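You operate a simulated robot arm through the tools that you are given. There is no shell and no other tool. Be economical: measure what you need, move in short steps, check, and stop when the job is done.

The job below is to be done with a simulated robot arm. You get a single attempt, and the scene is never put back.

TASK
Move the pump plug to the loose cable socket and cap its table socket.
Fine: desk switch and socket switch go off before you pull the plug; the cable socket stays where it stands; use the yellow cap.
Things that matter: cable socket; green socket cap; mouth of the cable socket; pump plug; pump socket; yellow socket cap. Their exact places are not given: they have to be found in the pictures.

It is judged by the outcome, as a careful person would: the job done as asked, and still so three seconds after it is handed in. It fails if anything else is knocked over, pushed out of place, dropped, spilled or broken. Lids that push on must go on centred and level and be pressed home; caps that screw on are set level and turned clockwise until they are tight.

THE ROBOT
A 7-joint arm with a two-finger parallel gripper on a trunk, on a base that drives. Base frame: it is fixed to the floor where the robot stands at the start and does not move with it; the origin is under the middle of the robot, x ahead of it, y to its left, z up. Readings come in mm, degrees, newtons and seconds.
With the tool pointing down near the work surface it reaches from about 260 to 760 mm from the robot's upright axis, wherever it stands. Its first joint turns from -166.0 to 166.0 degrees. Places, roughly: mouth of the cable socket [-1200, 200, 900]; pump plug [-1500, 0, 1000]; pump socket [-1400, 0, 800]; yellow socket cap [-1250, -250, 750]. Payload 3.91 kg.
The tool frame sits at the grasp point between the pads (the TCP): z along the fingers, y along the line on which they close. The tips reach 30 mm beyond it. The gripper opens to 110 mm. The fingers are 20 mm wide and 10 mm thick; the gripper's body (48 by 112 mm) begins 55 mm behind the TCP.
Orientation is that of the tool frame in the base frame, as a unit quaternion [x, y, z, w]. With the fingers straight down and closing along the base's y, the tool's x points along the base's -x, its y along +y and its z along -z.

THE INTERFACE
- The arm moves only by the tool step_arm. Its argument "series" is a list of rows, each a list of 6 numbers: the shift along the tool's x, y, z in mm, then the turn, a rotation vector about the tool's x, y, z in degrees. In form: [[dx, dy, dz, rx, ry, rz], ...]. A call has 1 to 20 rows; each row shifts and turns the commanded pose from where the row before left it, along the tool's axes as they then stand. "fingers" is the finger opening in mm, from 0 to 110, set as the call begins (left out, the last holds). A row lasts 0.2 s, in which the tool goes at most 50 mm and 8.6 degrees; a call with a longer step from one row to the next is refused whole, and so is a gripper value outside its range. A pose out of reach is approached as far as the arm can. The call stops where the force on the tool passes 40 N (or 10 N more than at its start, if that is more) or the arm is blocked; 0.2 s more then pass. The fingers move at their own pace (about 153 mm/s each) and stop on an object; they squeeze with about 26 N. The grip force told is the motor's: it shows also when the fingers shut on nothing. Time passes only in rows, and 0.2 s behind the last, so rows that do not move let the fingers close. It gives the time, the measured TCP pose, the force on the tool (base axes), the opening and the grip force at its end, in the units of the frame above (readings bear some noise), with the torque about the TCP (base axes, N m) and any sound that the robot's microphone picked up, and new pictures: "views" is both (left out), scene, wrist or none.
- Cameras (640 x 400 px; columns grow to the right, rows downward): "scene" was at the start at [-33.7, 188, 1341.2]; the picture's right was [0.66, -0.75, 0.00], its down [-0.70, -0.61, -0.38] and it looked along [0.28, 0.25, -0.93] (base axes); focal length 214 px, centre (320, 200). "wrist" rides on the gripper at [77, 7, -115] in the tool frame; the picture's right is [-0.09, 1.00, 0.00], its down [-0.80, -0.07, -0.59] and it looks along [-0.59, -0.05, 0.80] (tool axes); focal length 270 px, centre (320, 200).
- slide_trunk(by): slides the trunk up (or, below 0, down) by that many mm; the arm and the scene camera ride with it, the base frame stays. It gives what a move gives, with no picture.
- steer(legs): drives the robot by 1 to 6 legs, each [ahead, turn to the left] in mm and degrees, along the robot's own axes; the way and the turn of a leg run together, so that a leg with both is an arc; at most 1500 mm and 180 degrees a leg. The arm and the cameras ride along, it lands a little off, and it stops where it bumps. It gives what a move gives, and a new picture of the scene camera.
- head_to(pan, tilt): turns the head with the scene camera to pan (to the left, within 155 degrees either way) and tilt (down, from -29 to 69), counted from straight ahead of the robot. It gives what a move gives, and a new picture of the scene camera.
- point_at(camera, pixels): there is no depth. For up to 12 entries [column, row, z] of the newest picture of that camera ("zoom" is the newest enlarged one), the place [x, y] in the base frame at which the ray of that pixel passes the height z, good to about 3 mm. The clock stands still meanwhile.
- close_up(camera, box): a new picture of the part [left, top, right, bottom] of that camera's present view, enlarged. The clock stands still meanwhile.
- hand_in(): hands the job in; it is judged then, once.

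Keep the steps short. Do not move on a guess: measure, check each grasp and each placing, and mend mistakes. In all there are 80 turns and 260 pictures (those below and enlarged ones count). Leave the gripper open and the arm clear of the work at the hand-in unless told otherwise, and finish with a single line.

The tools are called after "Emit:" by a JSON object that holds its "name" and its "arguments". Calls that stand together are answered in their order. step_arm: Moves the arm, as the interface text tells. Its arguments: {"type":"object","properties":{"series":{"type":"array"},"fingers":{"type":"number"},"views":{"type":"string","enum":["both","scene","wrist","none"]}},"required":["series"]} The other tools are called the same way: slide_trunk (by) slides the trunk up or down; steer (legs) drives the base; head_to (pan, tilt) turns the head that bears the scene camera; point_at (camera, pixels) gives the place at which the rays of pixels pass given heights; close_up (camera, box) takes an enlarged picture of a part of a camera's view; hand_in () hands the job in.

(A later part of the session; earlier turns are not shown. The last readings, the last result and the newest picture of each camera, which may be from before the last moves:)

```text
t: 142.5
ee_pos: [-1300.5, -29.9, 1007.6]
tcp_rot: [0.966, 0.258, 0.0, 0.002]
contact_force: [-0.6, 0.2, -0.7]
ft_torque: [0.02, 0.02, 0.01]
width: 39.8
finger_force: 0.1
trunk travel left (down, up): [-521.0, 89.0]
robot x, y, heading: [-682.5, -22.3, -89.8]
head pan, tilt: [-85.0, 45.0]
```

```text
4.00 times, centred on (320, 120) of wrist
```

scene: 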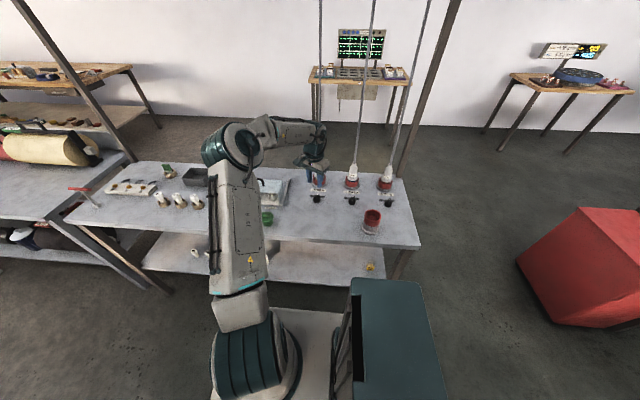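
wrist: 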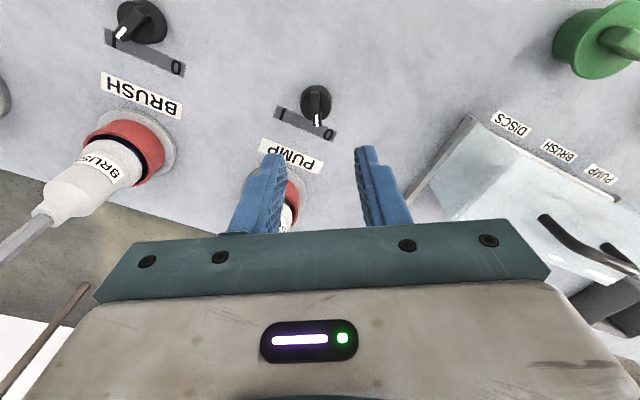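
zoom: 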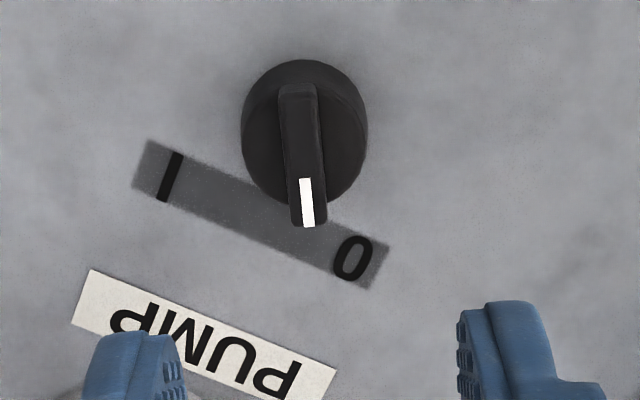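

Socket switch is at 0. Next the plug: its cable goes up, so I will grip it from the side with a level tool. I back away and yaw the tool back.

Emit:
{"name": "step_arm", "arguments": {"series": [[37.5, 21.7, -10, 0, 0, 0], [37.5, 21.7, -10, 0, 0, 0], [37.5, 21.7, -10, 0, 0, 0], [0, 0, 0, 0, 0, 8.4], [0, 0, 0, 0, 0, 8.4], [0, 0, 0, 0, 0, 8.4], [0, 0, 0, 0, 0, 8.4], [0, 0, 0, 0, 0, 8.4], [0, 0, 0, 0, 0, 8.4], [0, 0, 0, 0, 0, 8.4], [0, 0, 0, 0, 0, 8.4], [0, 0, 0, 0, 0, 8.4], [0, 0, 0, 0, 0, 8.4], [0, 0, 0, 0, 0, 8.4], [0, 0, 0, 0, 0, 8.4], [0, 0, 0, 0, 0, 8.4], [0, 0, 0, 0, 0, 8.4], [0, 0, 0, 0, 0, 8.4], [0, 0, 0, 0, 0, 8.4]], "views": "none"}}

Emit:
{"name": "step_arm", "arguments": {"series": [[0, 0, 0, 0, 0, 8.4], [0, 0, 0, 0, 0, 8.4], [0, 0, 0, 0, 0, 8.4], [0, 0, 0, 0, 0, 8.4], [0, 0, 0, 0, 0, 8.4], [0, 0, 0, 0, 0, 8.4], [0, 0, 0, 0, 0, 8.4], [0, 0, 0, 0, 0, 8.4], [0, 0, 0, 0, 0, 8.4], [0, 0, 0, 0, 0, 0]], "views": "none"}}

```text
t: 146.5
ee_pos: [-1170.7, -31.6, 1039.8]
tcp_rot: [-0.611, 0.791, -0.001, 0.0]
contact_force: [0.3, 0.1, 0.4]
ft_torque: [-0.03, 0.02, -0.01]
width: 39.9
finger_force: 0.0
trunk travel left (down, up): [-521.0, 89.0]
robot x, y, heading: [-680.4, -19.4, -89.5]
head pan, tilt: [-85.0, 45.0]
```

```text
t: 148.7
ee_pos: [-1171.2, -30.6, 1039.8]
tcp_rot: [0.002, 1.0, -0.001, 0.001]
contact_force: [-0.1, -0.5, 0.8]
ft_torque: [0.0, 0.01, 0.01]
width: 39.9
finger_force: 0.1
trunk travel left (down, up): [-521.0, 89.0]
robot x, y, heading: [-680.3, -22.6, -89.9]
head pan, tilt: [-85.0, 45.0]
```

Now pitch the tool level, facing -x.

Emit:
{"name": "step_arm", "arguments": {"series": [[0, 0, 0, 0, 8.2, 0], [0, 0, 0, 0, 8.2, 0], [0, 0, 0, 0, 8.2, 0], [0, 0, 0, 0, 8.2, 0], [0, 0, 0, 0, 8.2, 0], [0, 0, 0, 0, 8.2, 0], [0, 0, 0, 0, 8.2, 0], [0, 0, 0, 0, 8.2, 0], [0, 0, 0, 0, 8.2, 0], [0, 0, 0, 0, 8.2, 0], [0, 0, 0, 0, 8, 0], [0, 0, 0, 0, 0, 0]], "fingers": 80, "views": "both"}}

```text
t: 151.3
ee_pos: [-1171.5, -33.6, 1043.3]
tcp_rot: [0.004, 0.775, -0.001, -0.631]
contact_force: [-0.4, 0.7, 0.3]
ft_torque: [-0.03, -0.02, 0.02]
width: 80.0
finger_force: 0.2
out of reach, approached as far as the arm can: row 10, 11
trunk travel left (down, up): [-521.0, 89.0]
robot x, y, heading: [-683.6, -18.5, -89.9]
head pan, tilt: [-85.0, 45.0]
```

scene: 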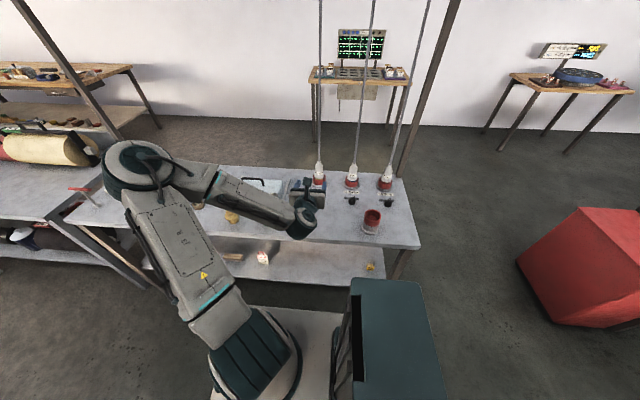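
wrist: 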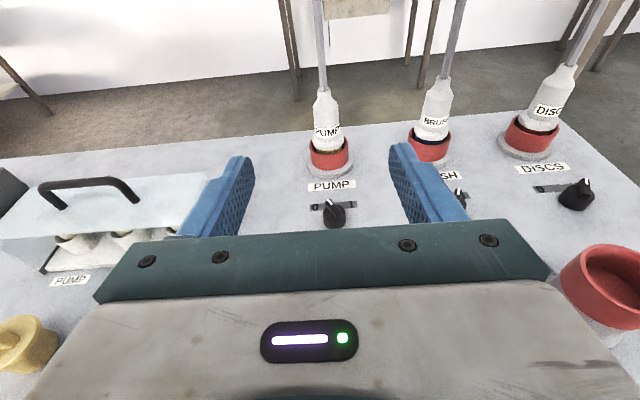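

Nice view. I enlarge the pump plug and measure.

Emit:
{"name": "close_up", "arguments": {"camera": "wrist", "box": [264, 75, 392, 195]}}

Emit:
{"name": "point_at", "arguments": {"camera": "wrist", "pixels": [[330, 168, 840], [330, 176, 840], [331, 150, 890], [326, 95, 980], [327, 120, 940], [612, 270, 920]]}}

Emit:
{"name": "slide_trunk", "arguments": {"by": -100}}

Emit:
{"name": "step_arm", "arguments": {"series": [[0, 0, 0, 0, 5.5, 0], [0, 0, 0, 0, 6, 0], [0, 0, 0, 0, 0, 0]], "views": "wrist"}}

```text
3.33 times, centred on (328, 135) of wrist
```

zoom: 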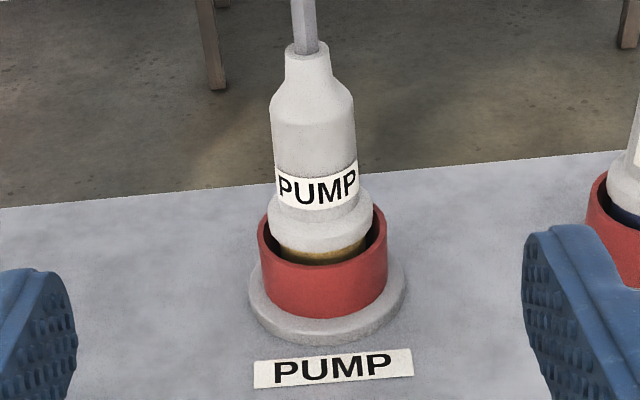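

```text
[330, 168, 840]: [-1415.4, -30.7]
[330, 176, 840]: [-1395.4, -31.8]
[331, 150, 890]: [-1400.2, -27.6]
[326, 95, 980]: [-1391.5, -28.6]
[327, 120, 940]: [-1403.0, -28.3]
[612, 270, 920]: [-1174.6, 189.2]
```

```text
t: 152.6
ee_pos: [-1172.1, -34.3, 943.9]
tcp_rot: [0.004, 0.776, 0.001, -0.631]
contact_force: [-0.9, -0.9, -0.1]
ft_torque: [-0.02, 0.03, -0.03]
width: 80.2
finger_force: 0.2
trunk travel left (down, up): [-421.0, 189.0]
robot x, y, heading: [-683.4, -21.0, -89.6]
head pan, tilt: [-85.0, 45.0]
```

```text
t: 153.4
ee_pos: [-1162.4, -22.1, 979.7]
tcp_rot: [-0.001, 0.739, -0.001, -0.673]
contact_force: [0.0, 0.0, -0.5]
ft_torque: [-0.01, -0.03, 0.01]
width: 79.8
finger_force: 0.0
out of reach, approached as far as the arm can: row 1, 2
trunk travel left (down, up): [-421.0, 189.0]
robot x, y, heading: [-683.4, -17.5, -89.9]
head pan, tilt: [-85.0, 45.0]
```

wrist: 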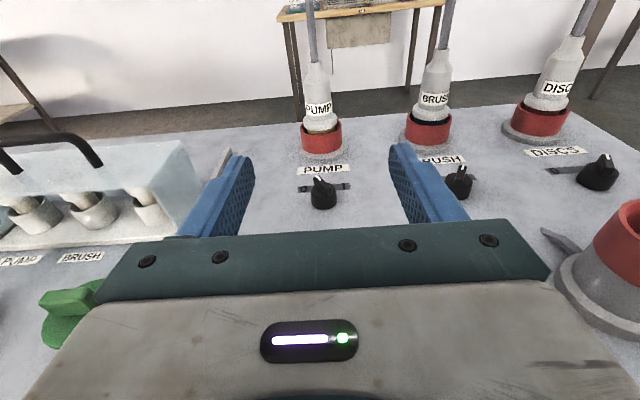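

Plug axis about (-1400,-28); straight body roughly z 937-970. I go forward level to x=-1315, z≈953.

Emit:
{"name": "step_arm", "arguments": {"series": [[-2, 0, 30, 0, 1.1, 0], [-2, 1, 30, 0, 1.1, 0], [-2, 2, 30, 0, 1.1, 0], [-2, 2, 30, 0, 1.1, 0], [-2, 1, 30, 0, 0.9, 0], [0, 0, 0, 0, 0, 0]], "fingers": 80, "views": "both"}}

```text
t: 154.8
ee_pos: [-1264.0, 22.8, 981.6]
tcp_rot: [0.002, 0.711, -0.002, -0.703]
contact_force: [0.2, -0.5, 0.6]
ft_torque: [0.03, 0.05, -0.02]
width: 80.4
finger_force: 0.1
out of reach, approached as far as the arm can: row 1, 2, 3, 4, 5
trunk travel left (down, up): [-421.0, 189.0]
robot x, y, heading: [-683.8, -21.5, -89.9]
head pan, tilt: [-85.0, 45.0]
```

scene: 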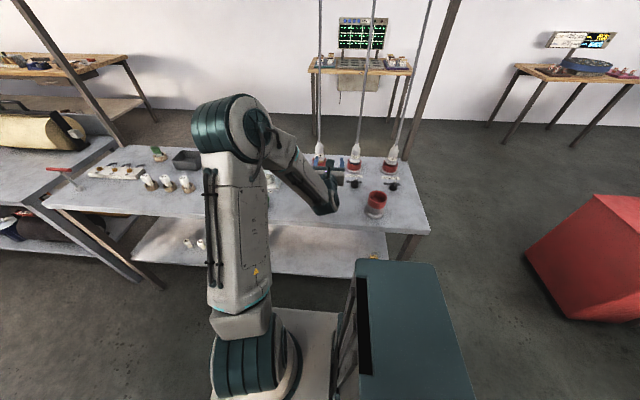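
wrist: 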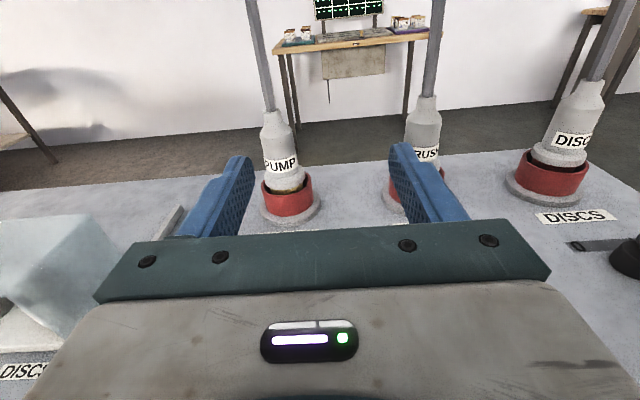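

The same wrist limit as before: the tool must point somewhat counterclockwise of the arm's direction. I yaw it 25° left and then come to the standoff before the plug.

Emit:
{"name": "step_arm", "arguments": {"series": [[0, 0, 0, 6.25, 0, 0], [0, 0, 0, 6.25, 0, 0], [0, 0, 0, 6.25, 0, 0], [0, 0, 0, 6.25, 0, 0], [-9, 0, 0, 0, 0, 0], [-10, 5, 20, 0, 0, 0], [-10, 6, 30, 0, 0, 0], [0, 0, 0, 0, 0, 0]], "views": "wrist"}}

```text
t: 156.6
ee_pos: [-1312.3, 10.5, 951.5]
tcp_rot: [-0.148, 0.693, -0.152, -0.689]
contact_force: [-0.8, -0.3, 0.0]
ft_torque: [-0.01, -0.03, -0.01]
width: 79.8
finger_force: 0.1
trunk travel left (down, up): [-421.0, 189.0]
robot x, y, heading: [-680.0, -21.0, -89.8]
head pan, tilt: [-85.0, 45.0]
```

wrist: 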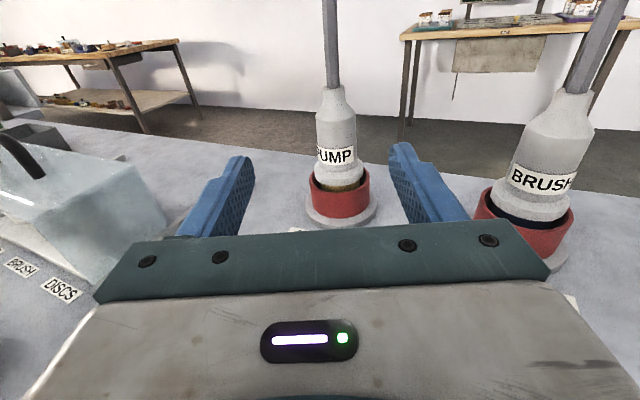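

Now level and aligned. I measure the plug from here.

Emit:
{"name": "point_at", "arguments": {"camera": "wrist", "pixels": [[337, 157, 930], [337, 157, 940], [335, 118, 960], [335, 118, 970], [337, 88, 990], [337, 88, 1000], [338, 217, 840], [340, 195, 900]]}}

Emit:
{"name": "close_up", "arguments": {"camera": "wrist", "box": [272, 75, 400, 235]}}

```text
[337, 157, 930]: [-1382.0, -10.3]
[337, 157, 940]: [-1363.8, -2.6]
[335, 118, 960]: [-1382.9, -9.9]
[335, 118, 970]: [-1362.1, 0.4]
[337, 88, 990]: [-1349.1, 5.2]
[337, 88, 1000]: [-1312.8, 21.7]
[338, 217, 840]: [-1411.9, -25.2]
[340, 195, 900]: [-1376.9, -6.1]
```

```text
2.50 times, centred on (336, 155) of wrist
```

zoom: 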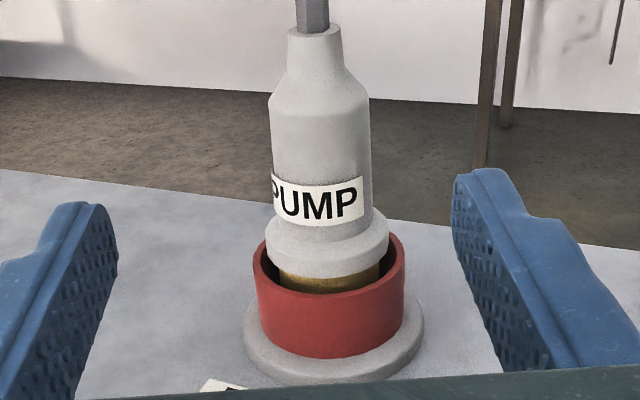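

Plug axis ≈ (-1412,-25), lateral offset +9.5 mm, depth ~106 mm; straight body z≈920-953. I approach 60 mm, correct laterally, lower to 940.

Emit:
{"name": "step_arm", "arguments": {"series": [[-6, 5, 20, 0, 0, 0], [-6, 4.5, 20, 0, 0, 0], [0, 0, 20, 0, 0, 0], [0, 0, 0, 0, 0, 0]], "views": "wrist"}}

Emit:
{"name": "close_up", "arguments": {"camera": "wrist", "box": [224, 60, 416, 240]}}

```text
t: 157.6
ee_pos: [-1370.8, -3.5, 940.3]
tcp_rot: [-0.149, 0.693, -0.153, -0.689]
contact_force: [-0.2, -0.1, 0.4]
ft_torque: [0.05, -0.01, 0.01]
width: 80.2
finger_force: 0.1
trunk travel left (down, up): [-421.0, 189.0]
robot x, y, heading: [-685.1, -19.5, -89.9]
head pan, tilt: [-85.0, 45.0]
```

wrist: 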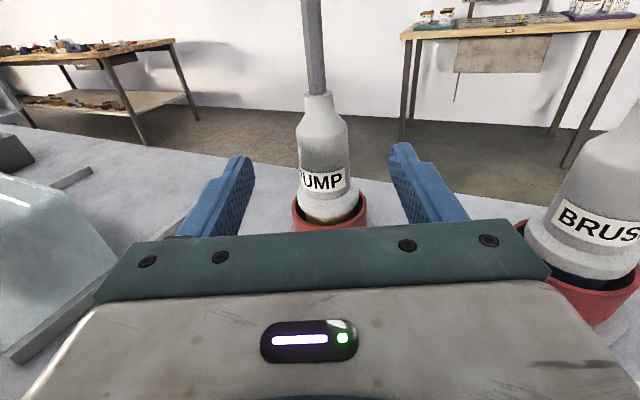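

```text
2.22 times, centred on (320, 150) of wrist
```

zoom: 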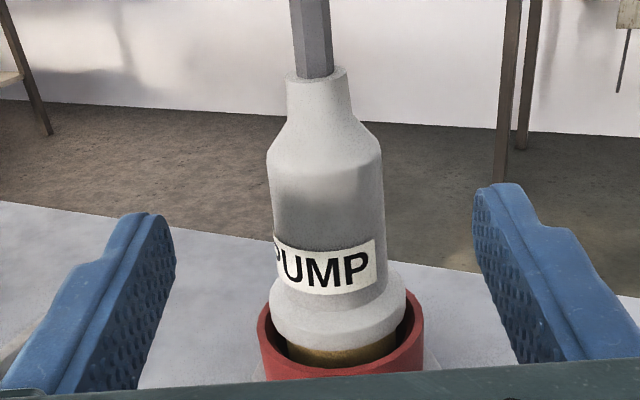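

Centred. Advance 46 mm more with care, then view.

Emit:
{"name": "step_arm", "arguments": {"series": [[0, 1, 16, 0, 0, 0], [0, 0, 15, 0, 0, 0], [0, 0, 15, 0, 0, 0], [0, 0, 0, 0, 0, 0]], "views": "both"}}

Emit:
{"name": "close_up", "arguments": {"camera": "scene", "box": [260, 110, 388, 190]}}

```text
t: 158.6
ee_pos: [-1413.1, -21.9, 939.2]
tcp_rot: [-0.149, 0.693, -0.153, -0.689]
contact_force: [-0.2, -0.7, -0.1]
ft_torque: [-0.01, -0.03, 0.04]
width: 80.0
finger_force: 0.1
trunk travel left (down, up): [-421.0, 189.0]
robot x, y, heading: [-685.5, -22.7, -89.7]
head pan, tilt: [-85.0, 45.0]
```

scene: 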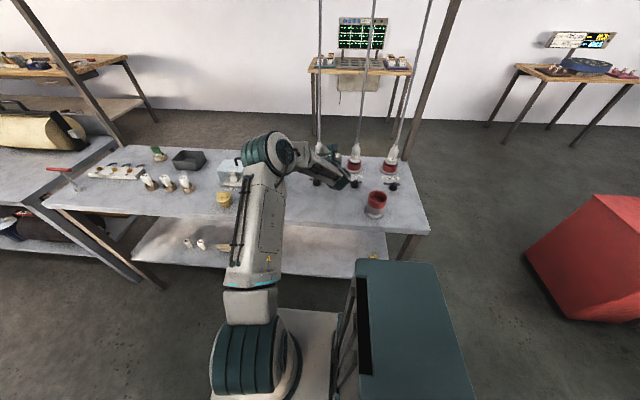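
wrist: 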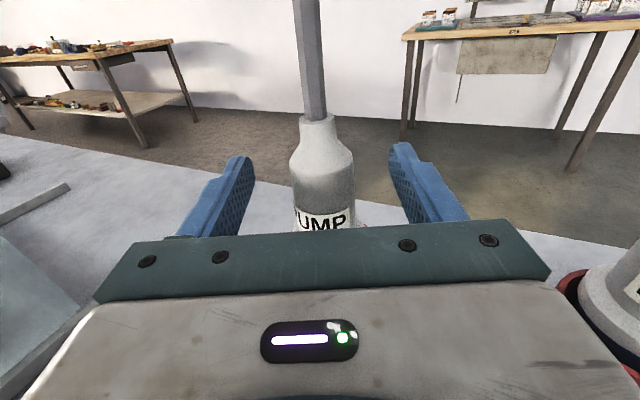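

```text
5.00 times, centred on (324, 150) of scene
```

zoom: 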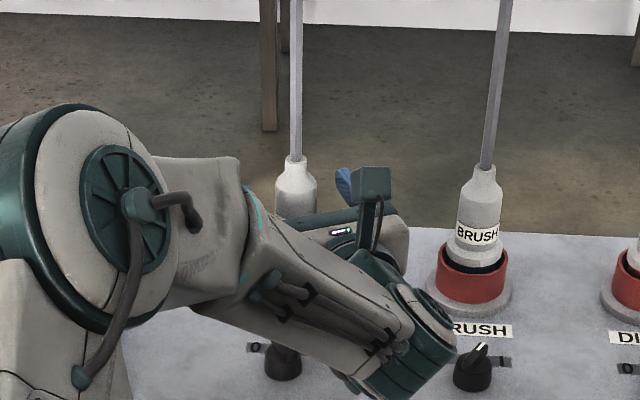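

Plug stands between the pads. Close.

Emit:
{"name": "step_arm", "arguments": {"series": [[0, 0, 0, 0, 0, 0], [0, 0, 0, 0, 0, 0], [0, 0, 0, 0, 0, 0]], "fingers": 0, "views": "wrist"}}

```text
t: 159.4
ee_pos: [-1412.8, -22.0, 937.9]
tcp_rot: [-0.149, 0.693, -0.153, -0.689]
contact_force: [-0.8, -0.5, 0.1]
ft_torque: [0.01, 0.03, 0.03]
width: 35.3
finger_force: 25.9
trunk travel left (down, up): [-421.0, 189.0]
robot x, y, heading: [-683.2, -21.0, -89.8]
head pan, tilt: [-85.0, 45.0]
```

wrist: 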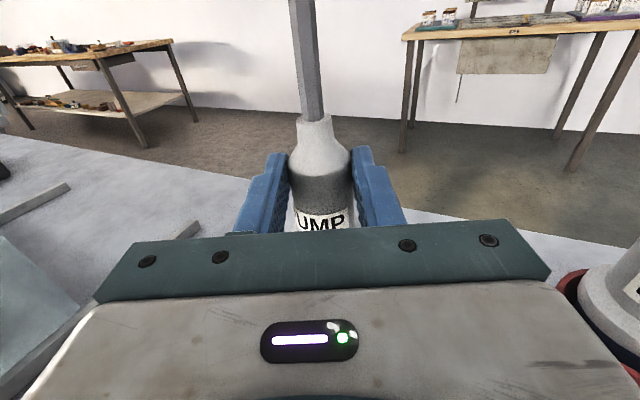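

Gripped at 35.3 mm, no side force. I pull it straight up in small steps.

Emit:
{"name": "step_arm", "arguments": {"series": [[5, 0, 0, 0, 0, 0], [8, 0, 0, 0, 0, 0], [12, 0, 0, 0, 0, 0], [15, 0, 0, 0, 0, 0], [20, 0, 0, 0, 0, 0], [20, 0, 0, 0, 0, 0], [20, 0, 0, 0, 0, 0], [20, 0, 0, 0, 0, 0], [0, 0, 0, 0, 0, 0]], "fingers": 0, "views": "both"}}

```text
t: 161.4
ee_pos: [-1413.7, -22.0, 1058.9]
tcp_rot: [-0.148, 0.693, -0.153, -0.689]
contact_force: [0.3, 0.3, -1.6]
ft_torque: [0.04, -0.04, -0.02]
width: 35.1
finger_force: 26.1
trunk travel left (down, up): [-421.0, 189.0]
robot x, y, heading: [-681.8, -21.3, -89.9]
head pan, tilt: [-85.0, 45.0]
```

scene: 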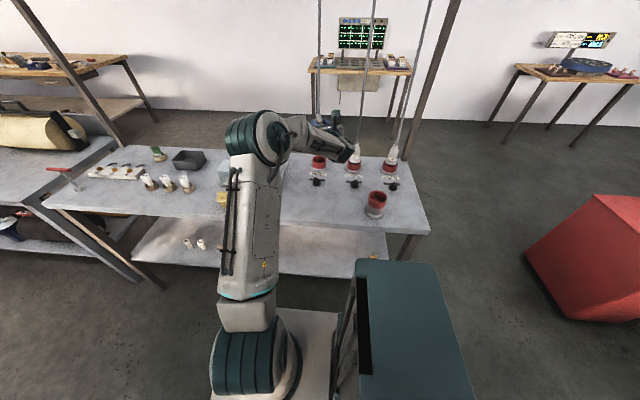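
wrist: 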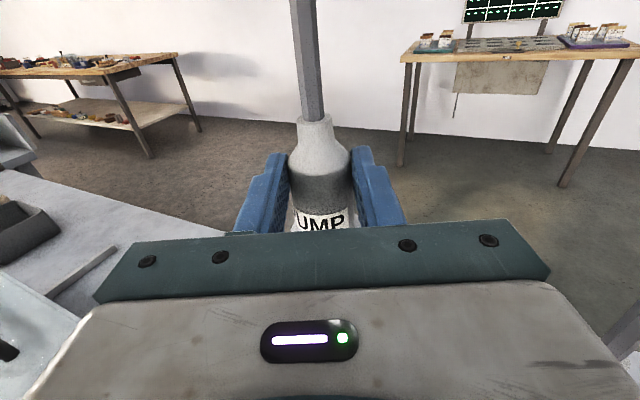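

The plug came out. Now I look closely at the emptied table socket and the cable socket.

Emit:
{"name": "close_up", "arguments": {"camera": "scene", "box": [340, 175, 420, 225]}}

Emit:
{"name": "close_up", "arguments": {"camera": "scene", "box": [285, 145, 365, 195]}}

Emit:
{"name": "point_at", "arguments": {"camera": "scene", "pixels": [[376, 199, 900], [376, 199, 910], [376, 199, 920], [374, 215, 840], [319, 162, 880], [319, 162, 890], [319, 162, 900]]}}

```text
8.00 times, centred on (380, 200) of scene
```

zoom: 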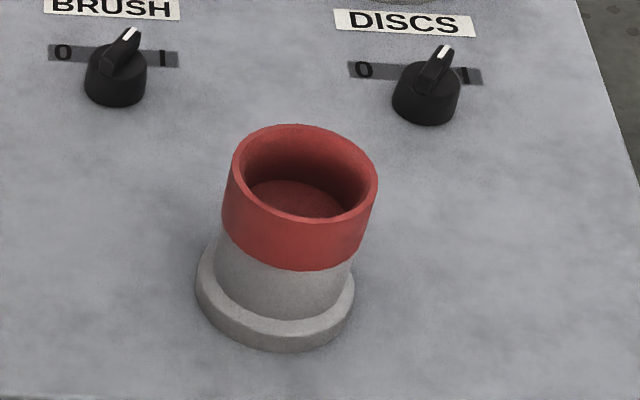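

```text
8.00 times, centred on (325, 170) of scene
```

zoom: 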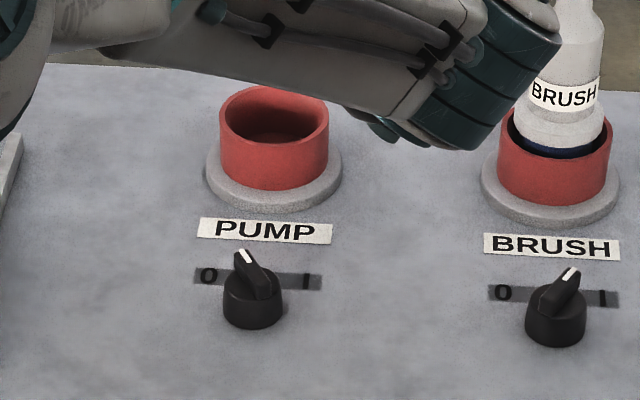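

```text
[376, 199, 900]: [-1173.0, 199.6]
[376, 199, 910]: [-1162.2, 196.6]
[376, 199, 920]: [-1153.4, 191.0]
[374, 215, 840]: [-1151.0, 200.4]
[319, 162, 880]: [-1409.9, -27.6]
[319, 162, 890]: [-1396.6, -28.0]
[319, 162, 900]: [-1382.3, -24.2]
```

Emit:
{"name": "point_at", "arguments": {"camera": "scene", "pixels": [[374.4, 212.1, 840], [378, 196.6, 890], [378, 196.6, 900], [378, 196.6, 910], [378, 196.6, 920], [319.25, 166.75, 840], [319.25, 159.1, 880], [319.25, 159.1, 890], [319.25, 159.1, 900]]}}

```text
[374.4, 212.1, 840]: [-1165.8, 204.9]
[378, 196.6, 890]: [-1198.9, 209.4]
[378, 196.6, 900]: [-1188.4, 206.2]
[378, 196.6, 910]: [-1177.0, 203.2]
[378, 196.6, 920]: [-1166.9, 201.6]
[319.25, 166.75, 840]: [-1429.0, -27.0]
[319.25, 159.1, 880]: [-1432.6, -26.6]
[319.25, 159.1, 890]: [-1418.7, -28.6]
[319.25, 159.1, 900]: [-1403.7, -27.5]
```

I refine both socket positions with larger enlargements.

Emit:
{"name": "close_up", "arguments": {"camera": "scene", "box": [356, 186, 396, 222]}}

Emit:
{"name": "close_up", "arguments": {"camera": "scene", "box": [303, 150, 335, 176]}}

```text
11.11 times, centred on (376, 204) of scene
```

zoom: 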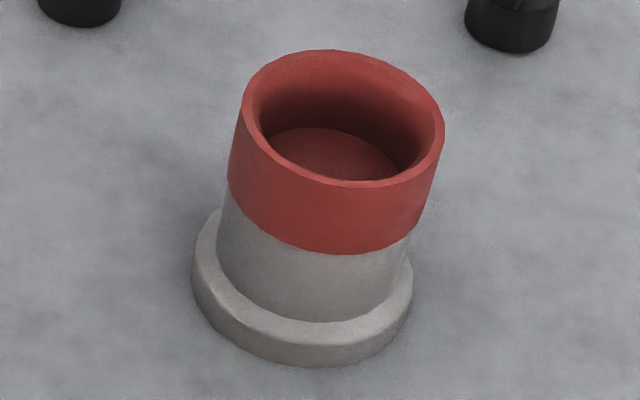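

```text
15.38 times, centred on (319, 163) of scene
```

zoom: 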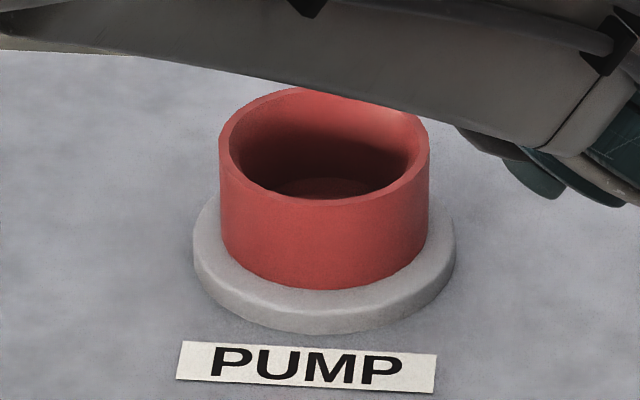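

Displacement between sockets ≈ (+263,+232), cable mouth ≈ 40 mm higher. I carry the plug diagonally at this height to above the cable socket.

Emit:
{"name": "step_arm", "arguments": {"series": [[1, 12.7, -42.1, 0, 0, 0], [1, 12.7, -42.1, 0, 0, 0], [1, 12.7, -42.1, 0, 0, 0], [1, 12.7, -42.1, 0, 0, 0], [1, 12.7, -42.1, 0, 0, 0], [1, 12.7, -42.1, 0, 0, 0], [1, 12.7, -42.1, 0, 0, 0], [1, 12.7, -42.1, 0, 0, 0], [0, 0, 0, 0, 0, 0]], "fingers": 0, "views": "both"}}

Emit:
{"name": "close_up", "arguments": {"camera": "scene", "box": [300, 110, 428, 220]}}

```text
t: 163.4
ee_pos: [-1144.3, 211.6, 1067.7]
tcp_rot: [-0.15, 0.693, -0.154, -0.689]
contact_force: [0.0, 0.1, -2.1]
ft_torque: [0.03, -0.03, -0.01]
width: 35.3
finger_force: 25.5
trunk travel left (down, up): [-421.0, 189.0]
robot x, y, heading: [-684.0, -19.8, -89.9]
head pan, tilt: [-85.0, 45.0]
```

scene: 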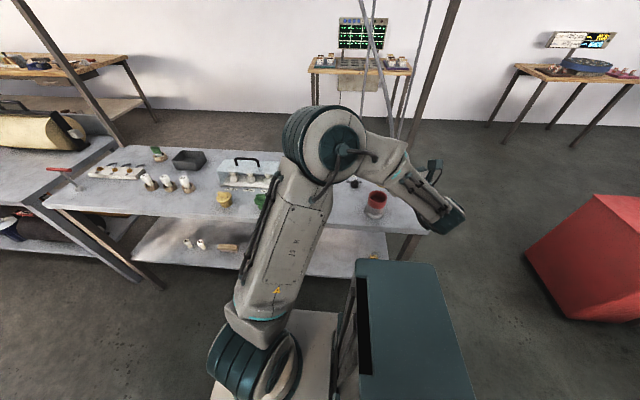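
wrist: 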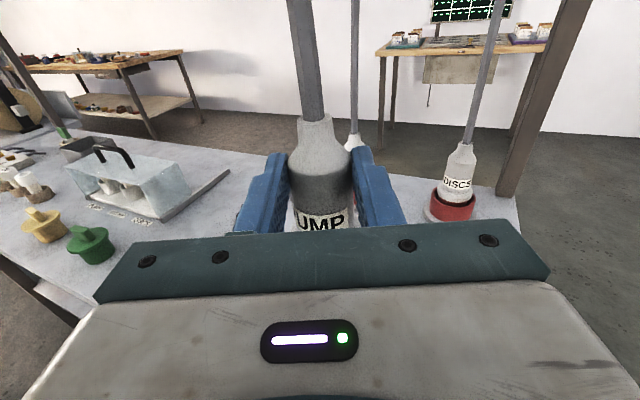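

```text
3.64 times, centred on (364, 165) of scene
```

zoom: 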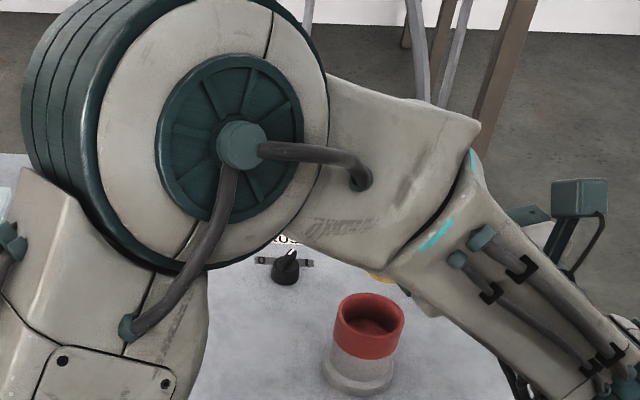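

I correct by (-5,-2) and lower to TCP z≈1032 (plug bottom ~25 mm above mouth), then check with the head camera.

Emit:
{"name": "step_arm", "arguments": {"series": [[-18, 0.7, 5.5, 0, 0, 0], [-17, 0, 0, 0, 0, 0], [0, 0, 0, 0, 0, 0]], "fingers": 0, "views": "none"}}

Emit:
{"name": "close_up", "arguments": {"camera": "scene", "box": [346, 170, 410, 220]}}

```text
t: 164.2
ee_pos: [-1153.5, 210.4, 1033.6]
tcp_rot: [-0.148, 0.693, -0.153, -0.689]
contact_force: [0.9, 0.1, -1.8]
ft_torque: [-0.02, -0.02, -0.01]
width: 35.2
finger_force: 26.0
trunk travel left (down, up): [-421.0, 189.0]
robot x, y, heading: [-683.5, -19.2, -89.6]
head pan, tilt: [-85.0, 45.0]
```

```text
8.00 times, centred on (378, 195) of scene
```

zoom: 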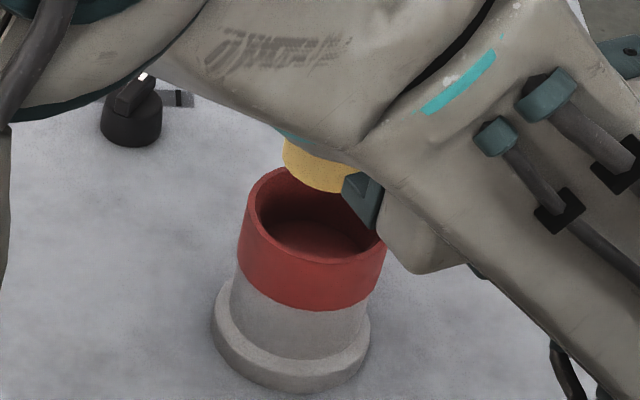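

Nose sits laterally right over the mouth; x is ~4 mm too far. I correct and lower slowly.

Emit:
{"name": "step_arm", "arguments": {"series": [[0, -1.7, -3.6, 0, 0, 0], [-8, 0, 0, 0, 0, 0], [-8, 0, 0, 0, 0, 0], [-6, 0, 0, 0, 0, 0], [-5, 0, 0, 0, 0, 0], [0, 0, 0, 0, 0, 0]], "fingers": 0, "views": "none"}}

Emit:
{"name": "close_up", "arguments": {"camera": "scene", "box": [346, 170, 410, 220]}}

```text
t: 165.6
ee_pos: [-1151.8, 208.5, 1006.8]
tcp_rot: [-0.148, 0.693, -0.152, -0.689]
contact_force: [0.2, 0.4, -1.6]
ft_torque: [0.02, -0.01, 0.03]
width: 35.1
finger_force: 25.7
trunk travel left (down, up): [-421.0, 189.0]
robot x, y, heading: [-680.4, -17.2, -89.6]
head pan, tilt: [-85.0, 45.0]
```

```text
8.00 times, centred on (378, 195) of scene
```

zoom: 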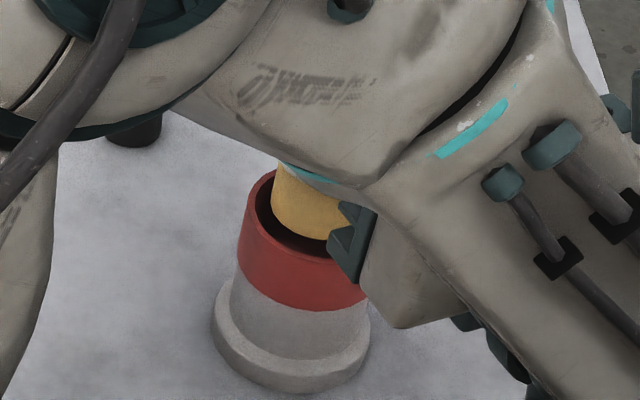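

The nose is entering the mouth. Slight shift -1.5 mm in y, and further down gently.

Emit:
{"name": "step_arm", "arguments": {"series": [[-3, -1.4, 0.6, 0, 0, 0], [-4, 0, 0, 0, 0, 0], [-4, 0, 0, 0, 0, 0], [-4, 0, 0, 0, 0, 0], [-4, 0, 0, 0, 0, 0], [-3, 0, 0, 0, 0, 0], [0, 0, 0, 0, 0, 0]], "fingers": 0, "views": "wrist"}}

Emit:
{"name": "close_up", "arguments": {"camera": "scene", "box": [346, 170, 410, 220]}}

```text
t: 167.2
ee_pos: [-1150.5, 206.8, 985.9]
tcp_rot: [-0.148, 0.693, -0.152, -0.689]
contact_force: [0.3, -0.6, -1.2]
ft_torque: [0.07, -0.05, -0.04]
width: 35.1
finger_force: 26.5
trunk travel left (down, up): [-421.0, 189.0]
robot x, y, heading: [-680.9, -21.9, -89.9]
head pan, tilt: [-85.0, 45.0]
```

wrist: 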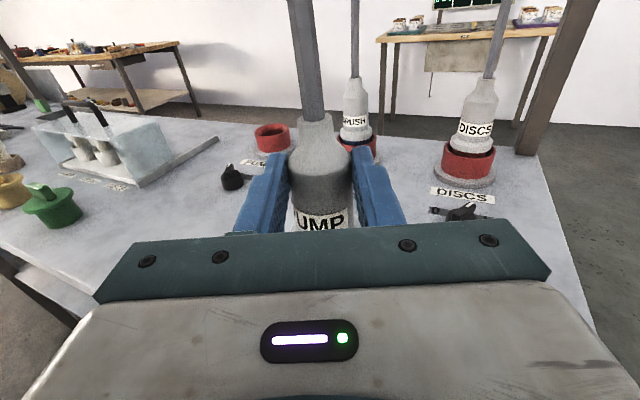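

```text
8.00 times, centred on (378, 195) of scene
```

zoom: 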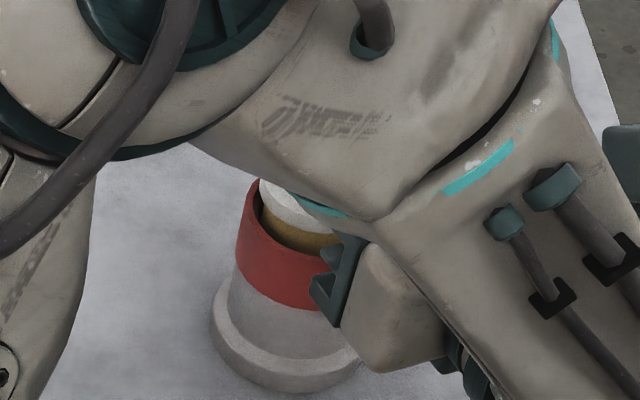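

It enters freely. Continue down until it seats.

Emit:
{"name": "step_arm", "arguments": {"series": [[-3, 0, 0, 0, 0, 0], [-3, 0, 0, 0, 0, 0], [-2, 0, 0, 0, 0, 0], [-2, 0, 0, 0, 0, 0], [-2, 0, 0, 0, 0, 0], [-2, 0, 0, 0, 0, 0], [0, 0, 0, 0, 0, 0]], "fingers": 0, "views": "none"}}

Emit:
{"name": "close_up", "arguments": {"camera": "scene", "box": [346, 170, 410, 220]}}

```text
t: 168.8
ee_pos: [-1148.6, 206.1, 972.1]
tcp_rot: [-0.148, 0.692, -0.152, -0.69]
contact_force: [-1.1, 0.8, 21.2]
ft_torque: [-0.11, 0.55, -0.01]
width: 35.4
finger_force: 26.0
trunk travel left (down, up): [-421.0, 189.0]
robot x, y, heading: [-680.1, -21.5, -89.9]
head pan, tilt: [-85.0, 45.0]
```

```text
8.00 times, centred on (378, 195) of scene
```

zoom: 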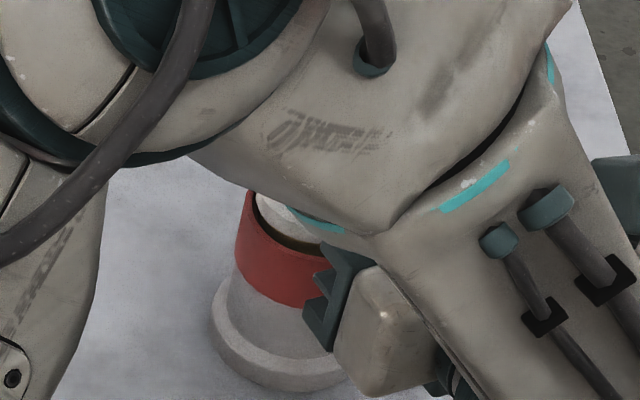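

Contact force 21 N at z=972: press slightly further to be sure it is home.

Emit:
{"name": "step_arm", "arguments": {"series": [[-2, 0, 0, 0, 0, 0], [-2, 0, 0, 0, 0, 0], [0, 0, 0, 0, 0, 0]], "fingers": 0, "views": "none"}}

```text
t: 169.6
ee_pos: [-1147.6, 207.1, 967.1]
tcp_rot: [-0.15, 0.692, -0.153, -0.689]
contact_force: [-1.8, 0.5, 22.1]
ft_torque: [-0.1, 0.45, -0.04]
width: 35.8
finger_force: 25.9
trunk travel left (down, up): [-421.0, 189.0]
robot x, y, heading: [-684.3, -21.1, -89.6]
head pan, tilt: [-85.0, 45.0]
```

It moved with constant 22 N; check by picture whether the plug went in or slid in the pads.

Emit:
{"name": "step_arm", "arguments": {"series": [[0, 0, 0, 0, 0, 0]], "fingers": 0, "views": "wrist"}}

Emit:
{"name": "close_up", "arguments": {"camera": "scene", "box": [354, 180, 402, 218]}}

```text
t: 170.0
ee_pos: [-1148.2, 207.3, 966.6]
tcp_rot: [-0.149, 0.692, -0.152, -0.689]
contact_force: [-2.0, 1.3, 20.4]
ft_torque: [-0.08, 0.44, -0.07]
width: 35.7
finger_force: 26.0
trunk travel left (down, up): [-421.0, 189.0]
robot x, y, heading: [-684.1, -24.7, -89.7]
head pan, tilt: [-85.0, 45.0]
```

wrist: 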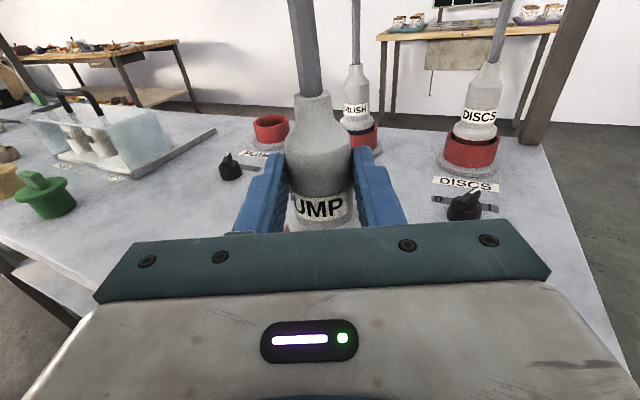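

```text
10.53 times, centred on (378, 199) of scene
```

zoom: 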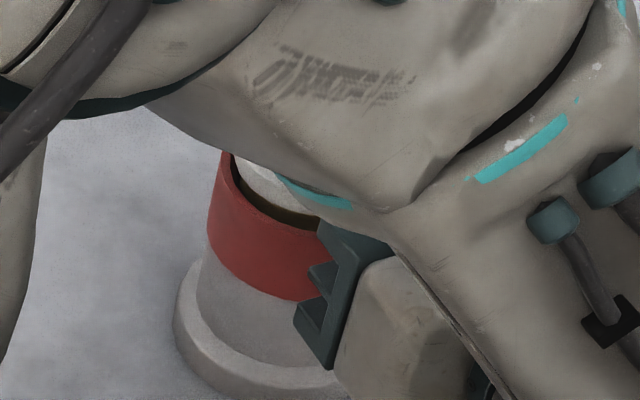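

The pads slid once the plug had bottomed. I release, and back away to inspect it.

Emit:
{"name": "step_arm", "arguments": {"series": [[0, 0, 0, 0, 0, 0], [0, 0, 0, 0, 0, 0]], "fingers": 80, "views": "none"}}

Emit:
{"name": "step_arm", "arguments": {"series": [[0, 0, -15, 0, 0, 0], [0, 0, -25, 0, 0, 0], [0, 0, -40, 0, 0, 0], [0, 0, -40, 0, 0, 0], [10, 0, -20, 0, 0, 0], [0, 0, 0, 0, 0, 0]], "fingers": 80, "views": "both"}}

Emit:
{"name": "close_up", "arguments": {"camera": "wrist", "box": [240, 60, 480, 220]}}

```text
t: 170.6
ee_pos: [-1149.0, 205.7, 966.3]
tcp_rot: [-0.149, 0.693, -0.153, -0.688]
contact_force: [0.4, -0.7, -0.6]
ft_torque: [0.01, -0.01, 0.03]
width: 80.1
finger_force: 0.0
trunk travel left (down, up): [-421.0, 189.0]
robot x, y, heading: [-683.5, -19.2, -89.8]
head pan, tilt: [-85.0, 45.0]
```

```text
t: 172.0
ee_pos: [-1022.1, 265.9, 977.1]
tcp_rot: [-0.148, 0.693, -0.154, -0.688]
contact_force: [0.3, -0.1, 0.0]
ft_torque: [0.0, -0.02, 0.0]
width: 80.0
finger_force: 0.1
trunk travel left (down, up): [-421.0, 189.0]
robot x, y, heading: [-680.1, -19.1, -89.7]
head pan, tilt: [-85.0, 45.0]
```

scene: 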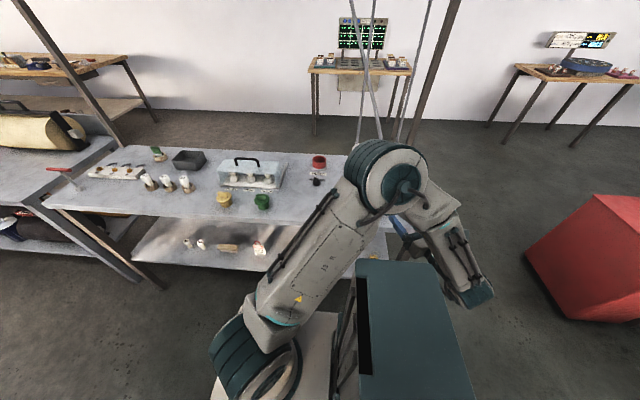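
wrist: 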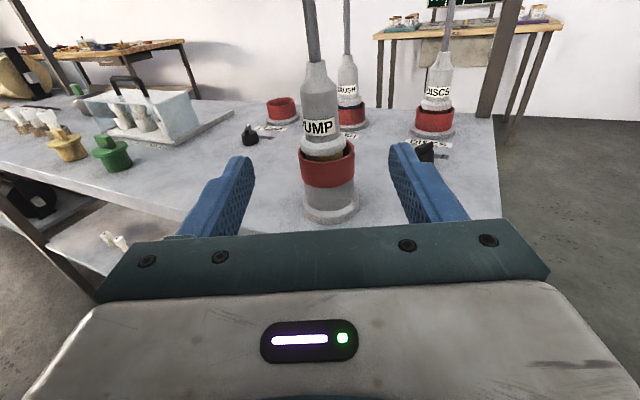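

```text
2.50 times, centred on (360, 140) of wrist
```

zoom: 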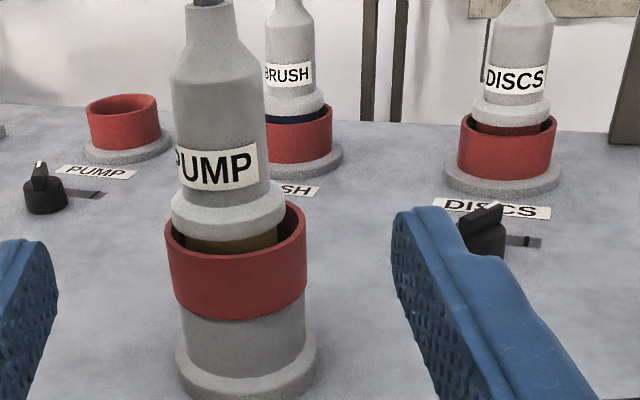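

The plug is seated like its neighbours, upright. Next: the yellow cap. I enlarge the caps.

Emit:
{"name": "close_up", "arguments": {"camera": "scene", "box": [204, 180, 284, 220]}}

Emit:
{"name": "close_up", "arguments": {"camera": "wrist", "box": [30, 110, 150, 185]}}

Emit:
{"name": "close_up", "arguments": {"camera": "scene", "box": [303, 148, 335, 176]}}

```text
8.00 times, centred on (244, 200) of scene
```

zoom: 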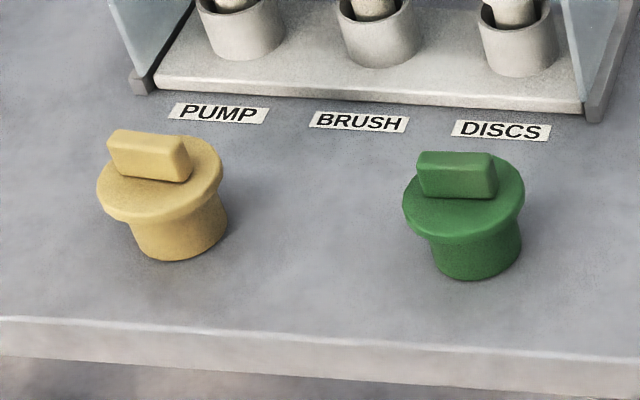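

```text
5.33 times, centred on (90, 148) of wrist
```

zoom: 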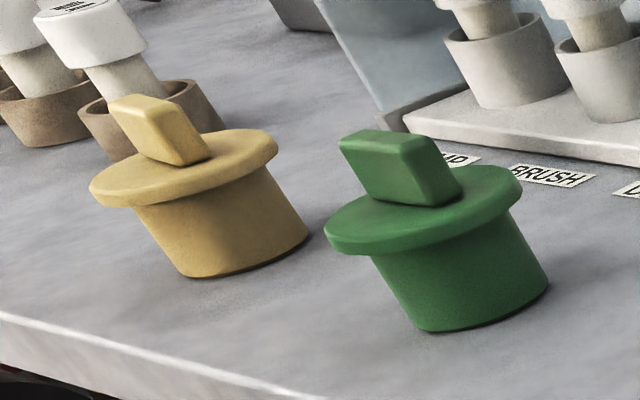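

```text
14.29 times, centred on (319, 162) of scene
5 turns are left
```

zoom: 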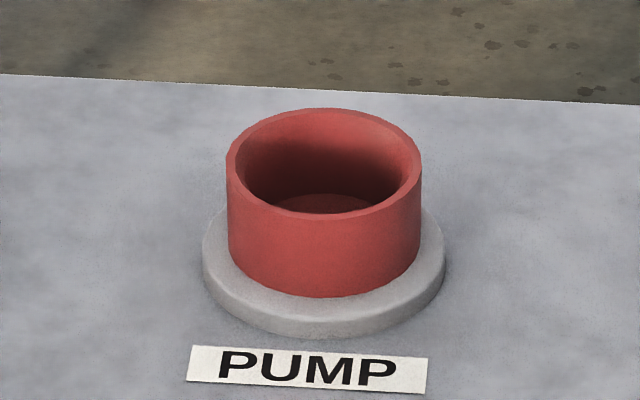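

Five turns remain, so I work in bigger blocks. I measure the yellow cap (flange (224,197.5), base (226.8,204), tab (222.8,193.8)) and the pump socket, then bring the tool, pointing down with pads closing along x, above the cap.

Emit:
{"name": "point_at", "arguments": {"camera": "scene", "pixels": [[226.8, 204.1, 840], [224, 197.5, 870], [224, 197.5, 880], [224, 197.5, 890], [222.8, 193.8, 890], [222.8, 193.8, 900], [222.8, 193.8, 910], [319.3, 159.0, 880], [319.3, 159.0, 890], [319.3, 166.8, 840]]}}

Emit:
{"name": "step_arm", "arguments": {"series": [[40, 0, 0, 0, 0, 0], [40, 0, 0, 0, 0, 0], [40, 0, 0, 0, 0, 0], [0, 0, 0, 0, -8.2, 0], [0, 0, 0, 0, -8.2, 0], [0, 0, 0, 0, -8.2, 0], [0, 0, 0, 0, -8.2, 0], [0, 0, 0, 0, -8.2, 0], [0, 0, 0, 0, -8.2, 0], [0, 0, 0, 0, -8.2, 0], [0, 0, 0, 0, -8.2, 0], [0, 0, 0, 0, -8.2, 0], [0, 0, 0, 0, -8.2, 0], [0, 0, 0, 0, -8, 0]], "fingers": 50, "views": "none"}}

Emit:
{"name": "step_arm", "arguments": {"series": [[27.7, -36.9, 0, 0, 0, 0], [27.7, -36.9, 0, 0, 0, 0], [27.7, -36.9, 0, 0, 0, 0], [27.7, -36.9, 0, 0, 0, 0], [27.7, -36.9, 0, 0, 0, 0], [27.7, -36.9, 0, 0, 0, 0], [27.7, -36.9, 0, 0, 0, 0], [27.7, -36.9, 0, 0, 0, 0], [27.7, -36.9, 0, 0, 0, 0], [27.7, -36.9, 0, 0, 0, 0], [27.7, -36.9, 0, 0, 0, 0], [27.7, -36.9, 0, 0, 0, 0], [27.7, -36.9, 0, 0, 0, 0], [27.7, -36.9, 0, 0, 0, 0], [0, 0, 0, 0, 0, 0]], "views": "none"}}

Emit:
{"name": "step_arm", "arguments": {"series": [[0, 0, 15, 0, 0, -8.1], [0, 0, 15, 0, 0, -8.1], [0, 0, 15, 0, 0, -8.1], [0, 0, 15, 0, 0, -8.1], [0, 0, 15, 0, 0, -8.1], [0, 0, 15, 0, 0, -8.1], [0, 0, 5, 0, 0, -8.1], [0, 0, 0, 0, 0, -8.1], [0, 0, 0, 0, 0, 0]], "views": "both"}}

Emit:
{"name": "close_up", "arguments": {"camera": "wrist", "box": [220, 60, 420, 185]}}

Emit:
{"name": "point_at", "arguments": {"camera": "wrist", "pixels": [[320, 100, 890], [320, 120, 890], [320, 140, 890], [260, 120, 890], [380, 120, 890], [320, 120, 900], [320, 120, 840]]}}

```text
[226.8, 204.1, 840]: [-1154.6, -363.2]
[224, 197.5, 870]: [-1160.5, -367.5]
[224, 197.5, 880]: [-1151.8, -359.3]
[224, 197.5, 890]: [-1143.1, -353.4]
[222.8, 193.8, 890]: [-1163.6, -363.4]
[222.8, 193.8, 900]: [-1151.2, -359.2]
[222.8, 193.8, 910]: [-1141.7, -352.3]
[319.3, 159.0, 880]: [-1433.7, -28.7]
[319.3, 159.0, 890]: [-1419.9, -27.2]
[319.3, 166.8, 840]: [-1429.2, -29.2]
```

```text
t: 175.0
ee_pos: [-1022.8, 265.4, 1097.8]
tcp_rot: [-0.213, 0.977, -0.003, 0.004]
contact_force: [-0.3, -0.1, -0.6]
ft_torque: [-0.01, 0.03, 0.05]
width: 50.1
finger_force: 0.1
trunk travel left (down, up): [-421.0, 189.0]
robot x, y, heading: [-684.9, -21.7, -90.1]
head pan, tilt: [-85.0, 45.0]
```

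```text
t: 178.2
ee_pos: [-1160.0, -366.0, 1096.9]
tcp_rot: [-0.214, 0.977, -0.002, 0.004]
contact_force: [-0.2, -0.2, -0.1]
ft_torque: [-0.01, -0.02, 0.01]
width: 50.1
finger_force: 0.0
trunk travel left (down, up): [-421.0, 189.0]
robot x, y, heading: [-683.0, -22.6, -90.0]
head pan, tilt: [-85.0, 45.0]
```

```text
t: 180.2
ee_pos: [-1161.0, -366.7, 1005.0]
tcp_rot: [-0.704, 0.71, -0.005, 0.0]
contact_force: [-0.7, -0.1, 1.4]
ft_torque: [0.01, -0.04, -0.03]
width: 50.0
finger_force: 0.0
trunk travel left (down, up): [-421.0, 189.0]
robot x, y, heading: [-679.4, -24.8, -90.0]
head pan, tilt: [-85.0, 45.0]
```

scene: 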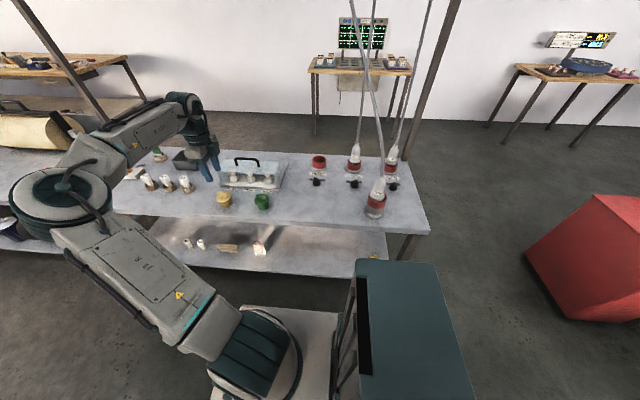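
wrist: 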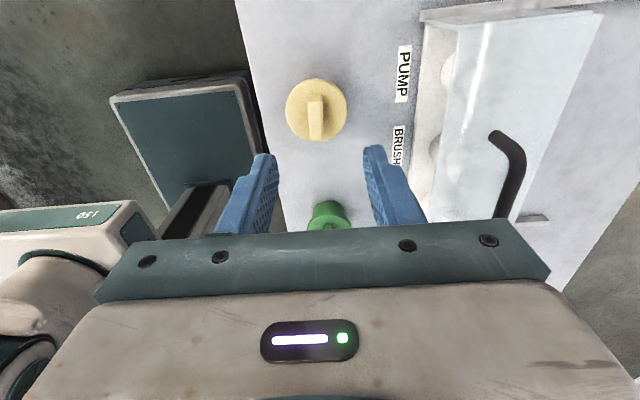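

```text
3.20 times, centred on (320, 122) of wrist
```

zoom: 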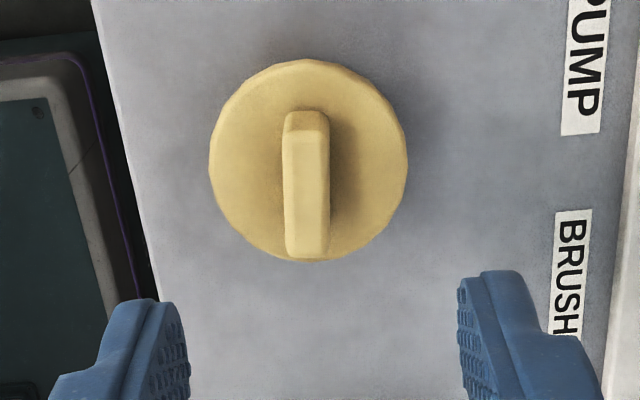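

```text
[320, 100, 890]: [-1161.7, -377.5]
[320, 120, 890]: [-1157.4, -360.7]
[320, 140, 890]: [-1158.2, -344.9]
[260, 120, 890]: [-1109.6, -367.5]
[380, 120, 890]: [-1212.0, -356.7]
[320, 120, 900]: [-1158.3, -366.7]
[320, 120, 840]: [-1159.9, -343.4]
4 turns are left
```

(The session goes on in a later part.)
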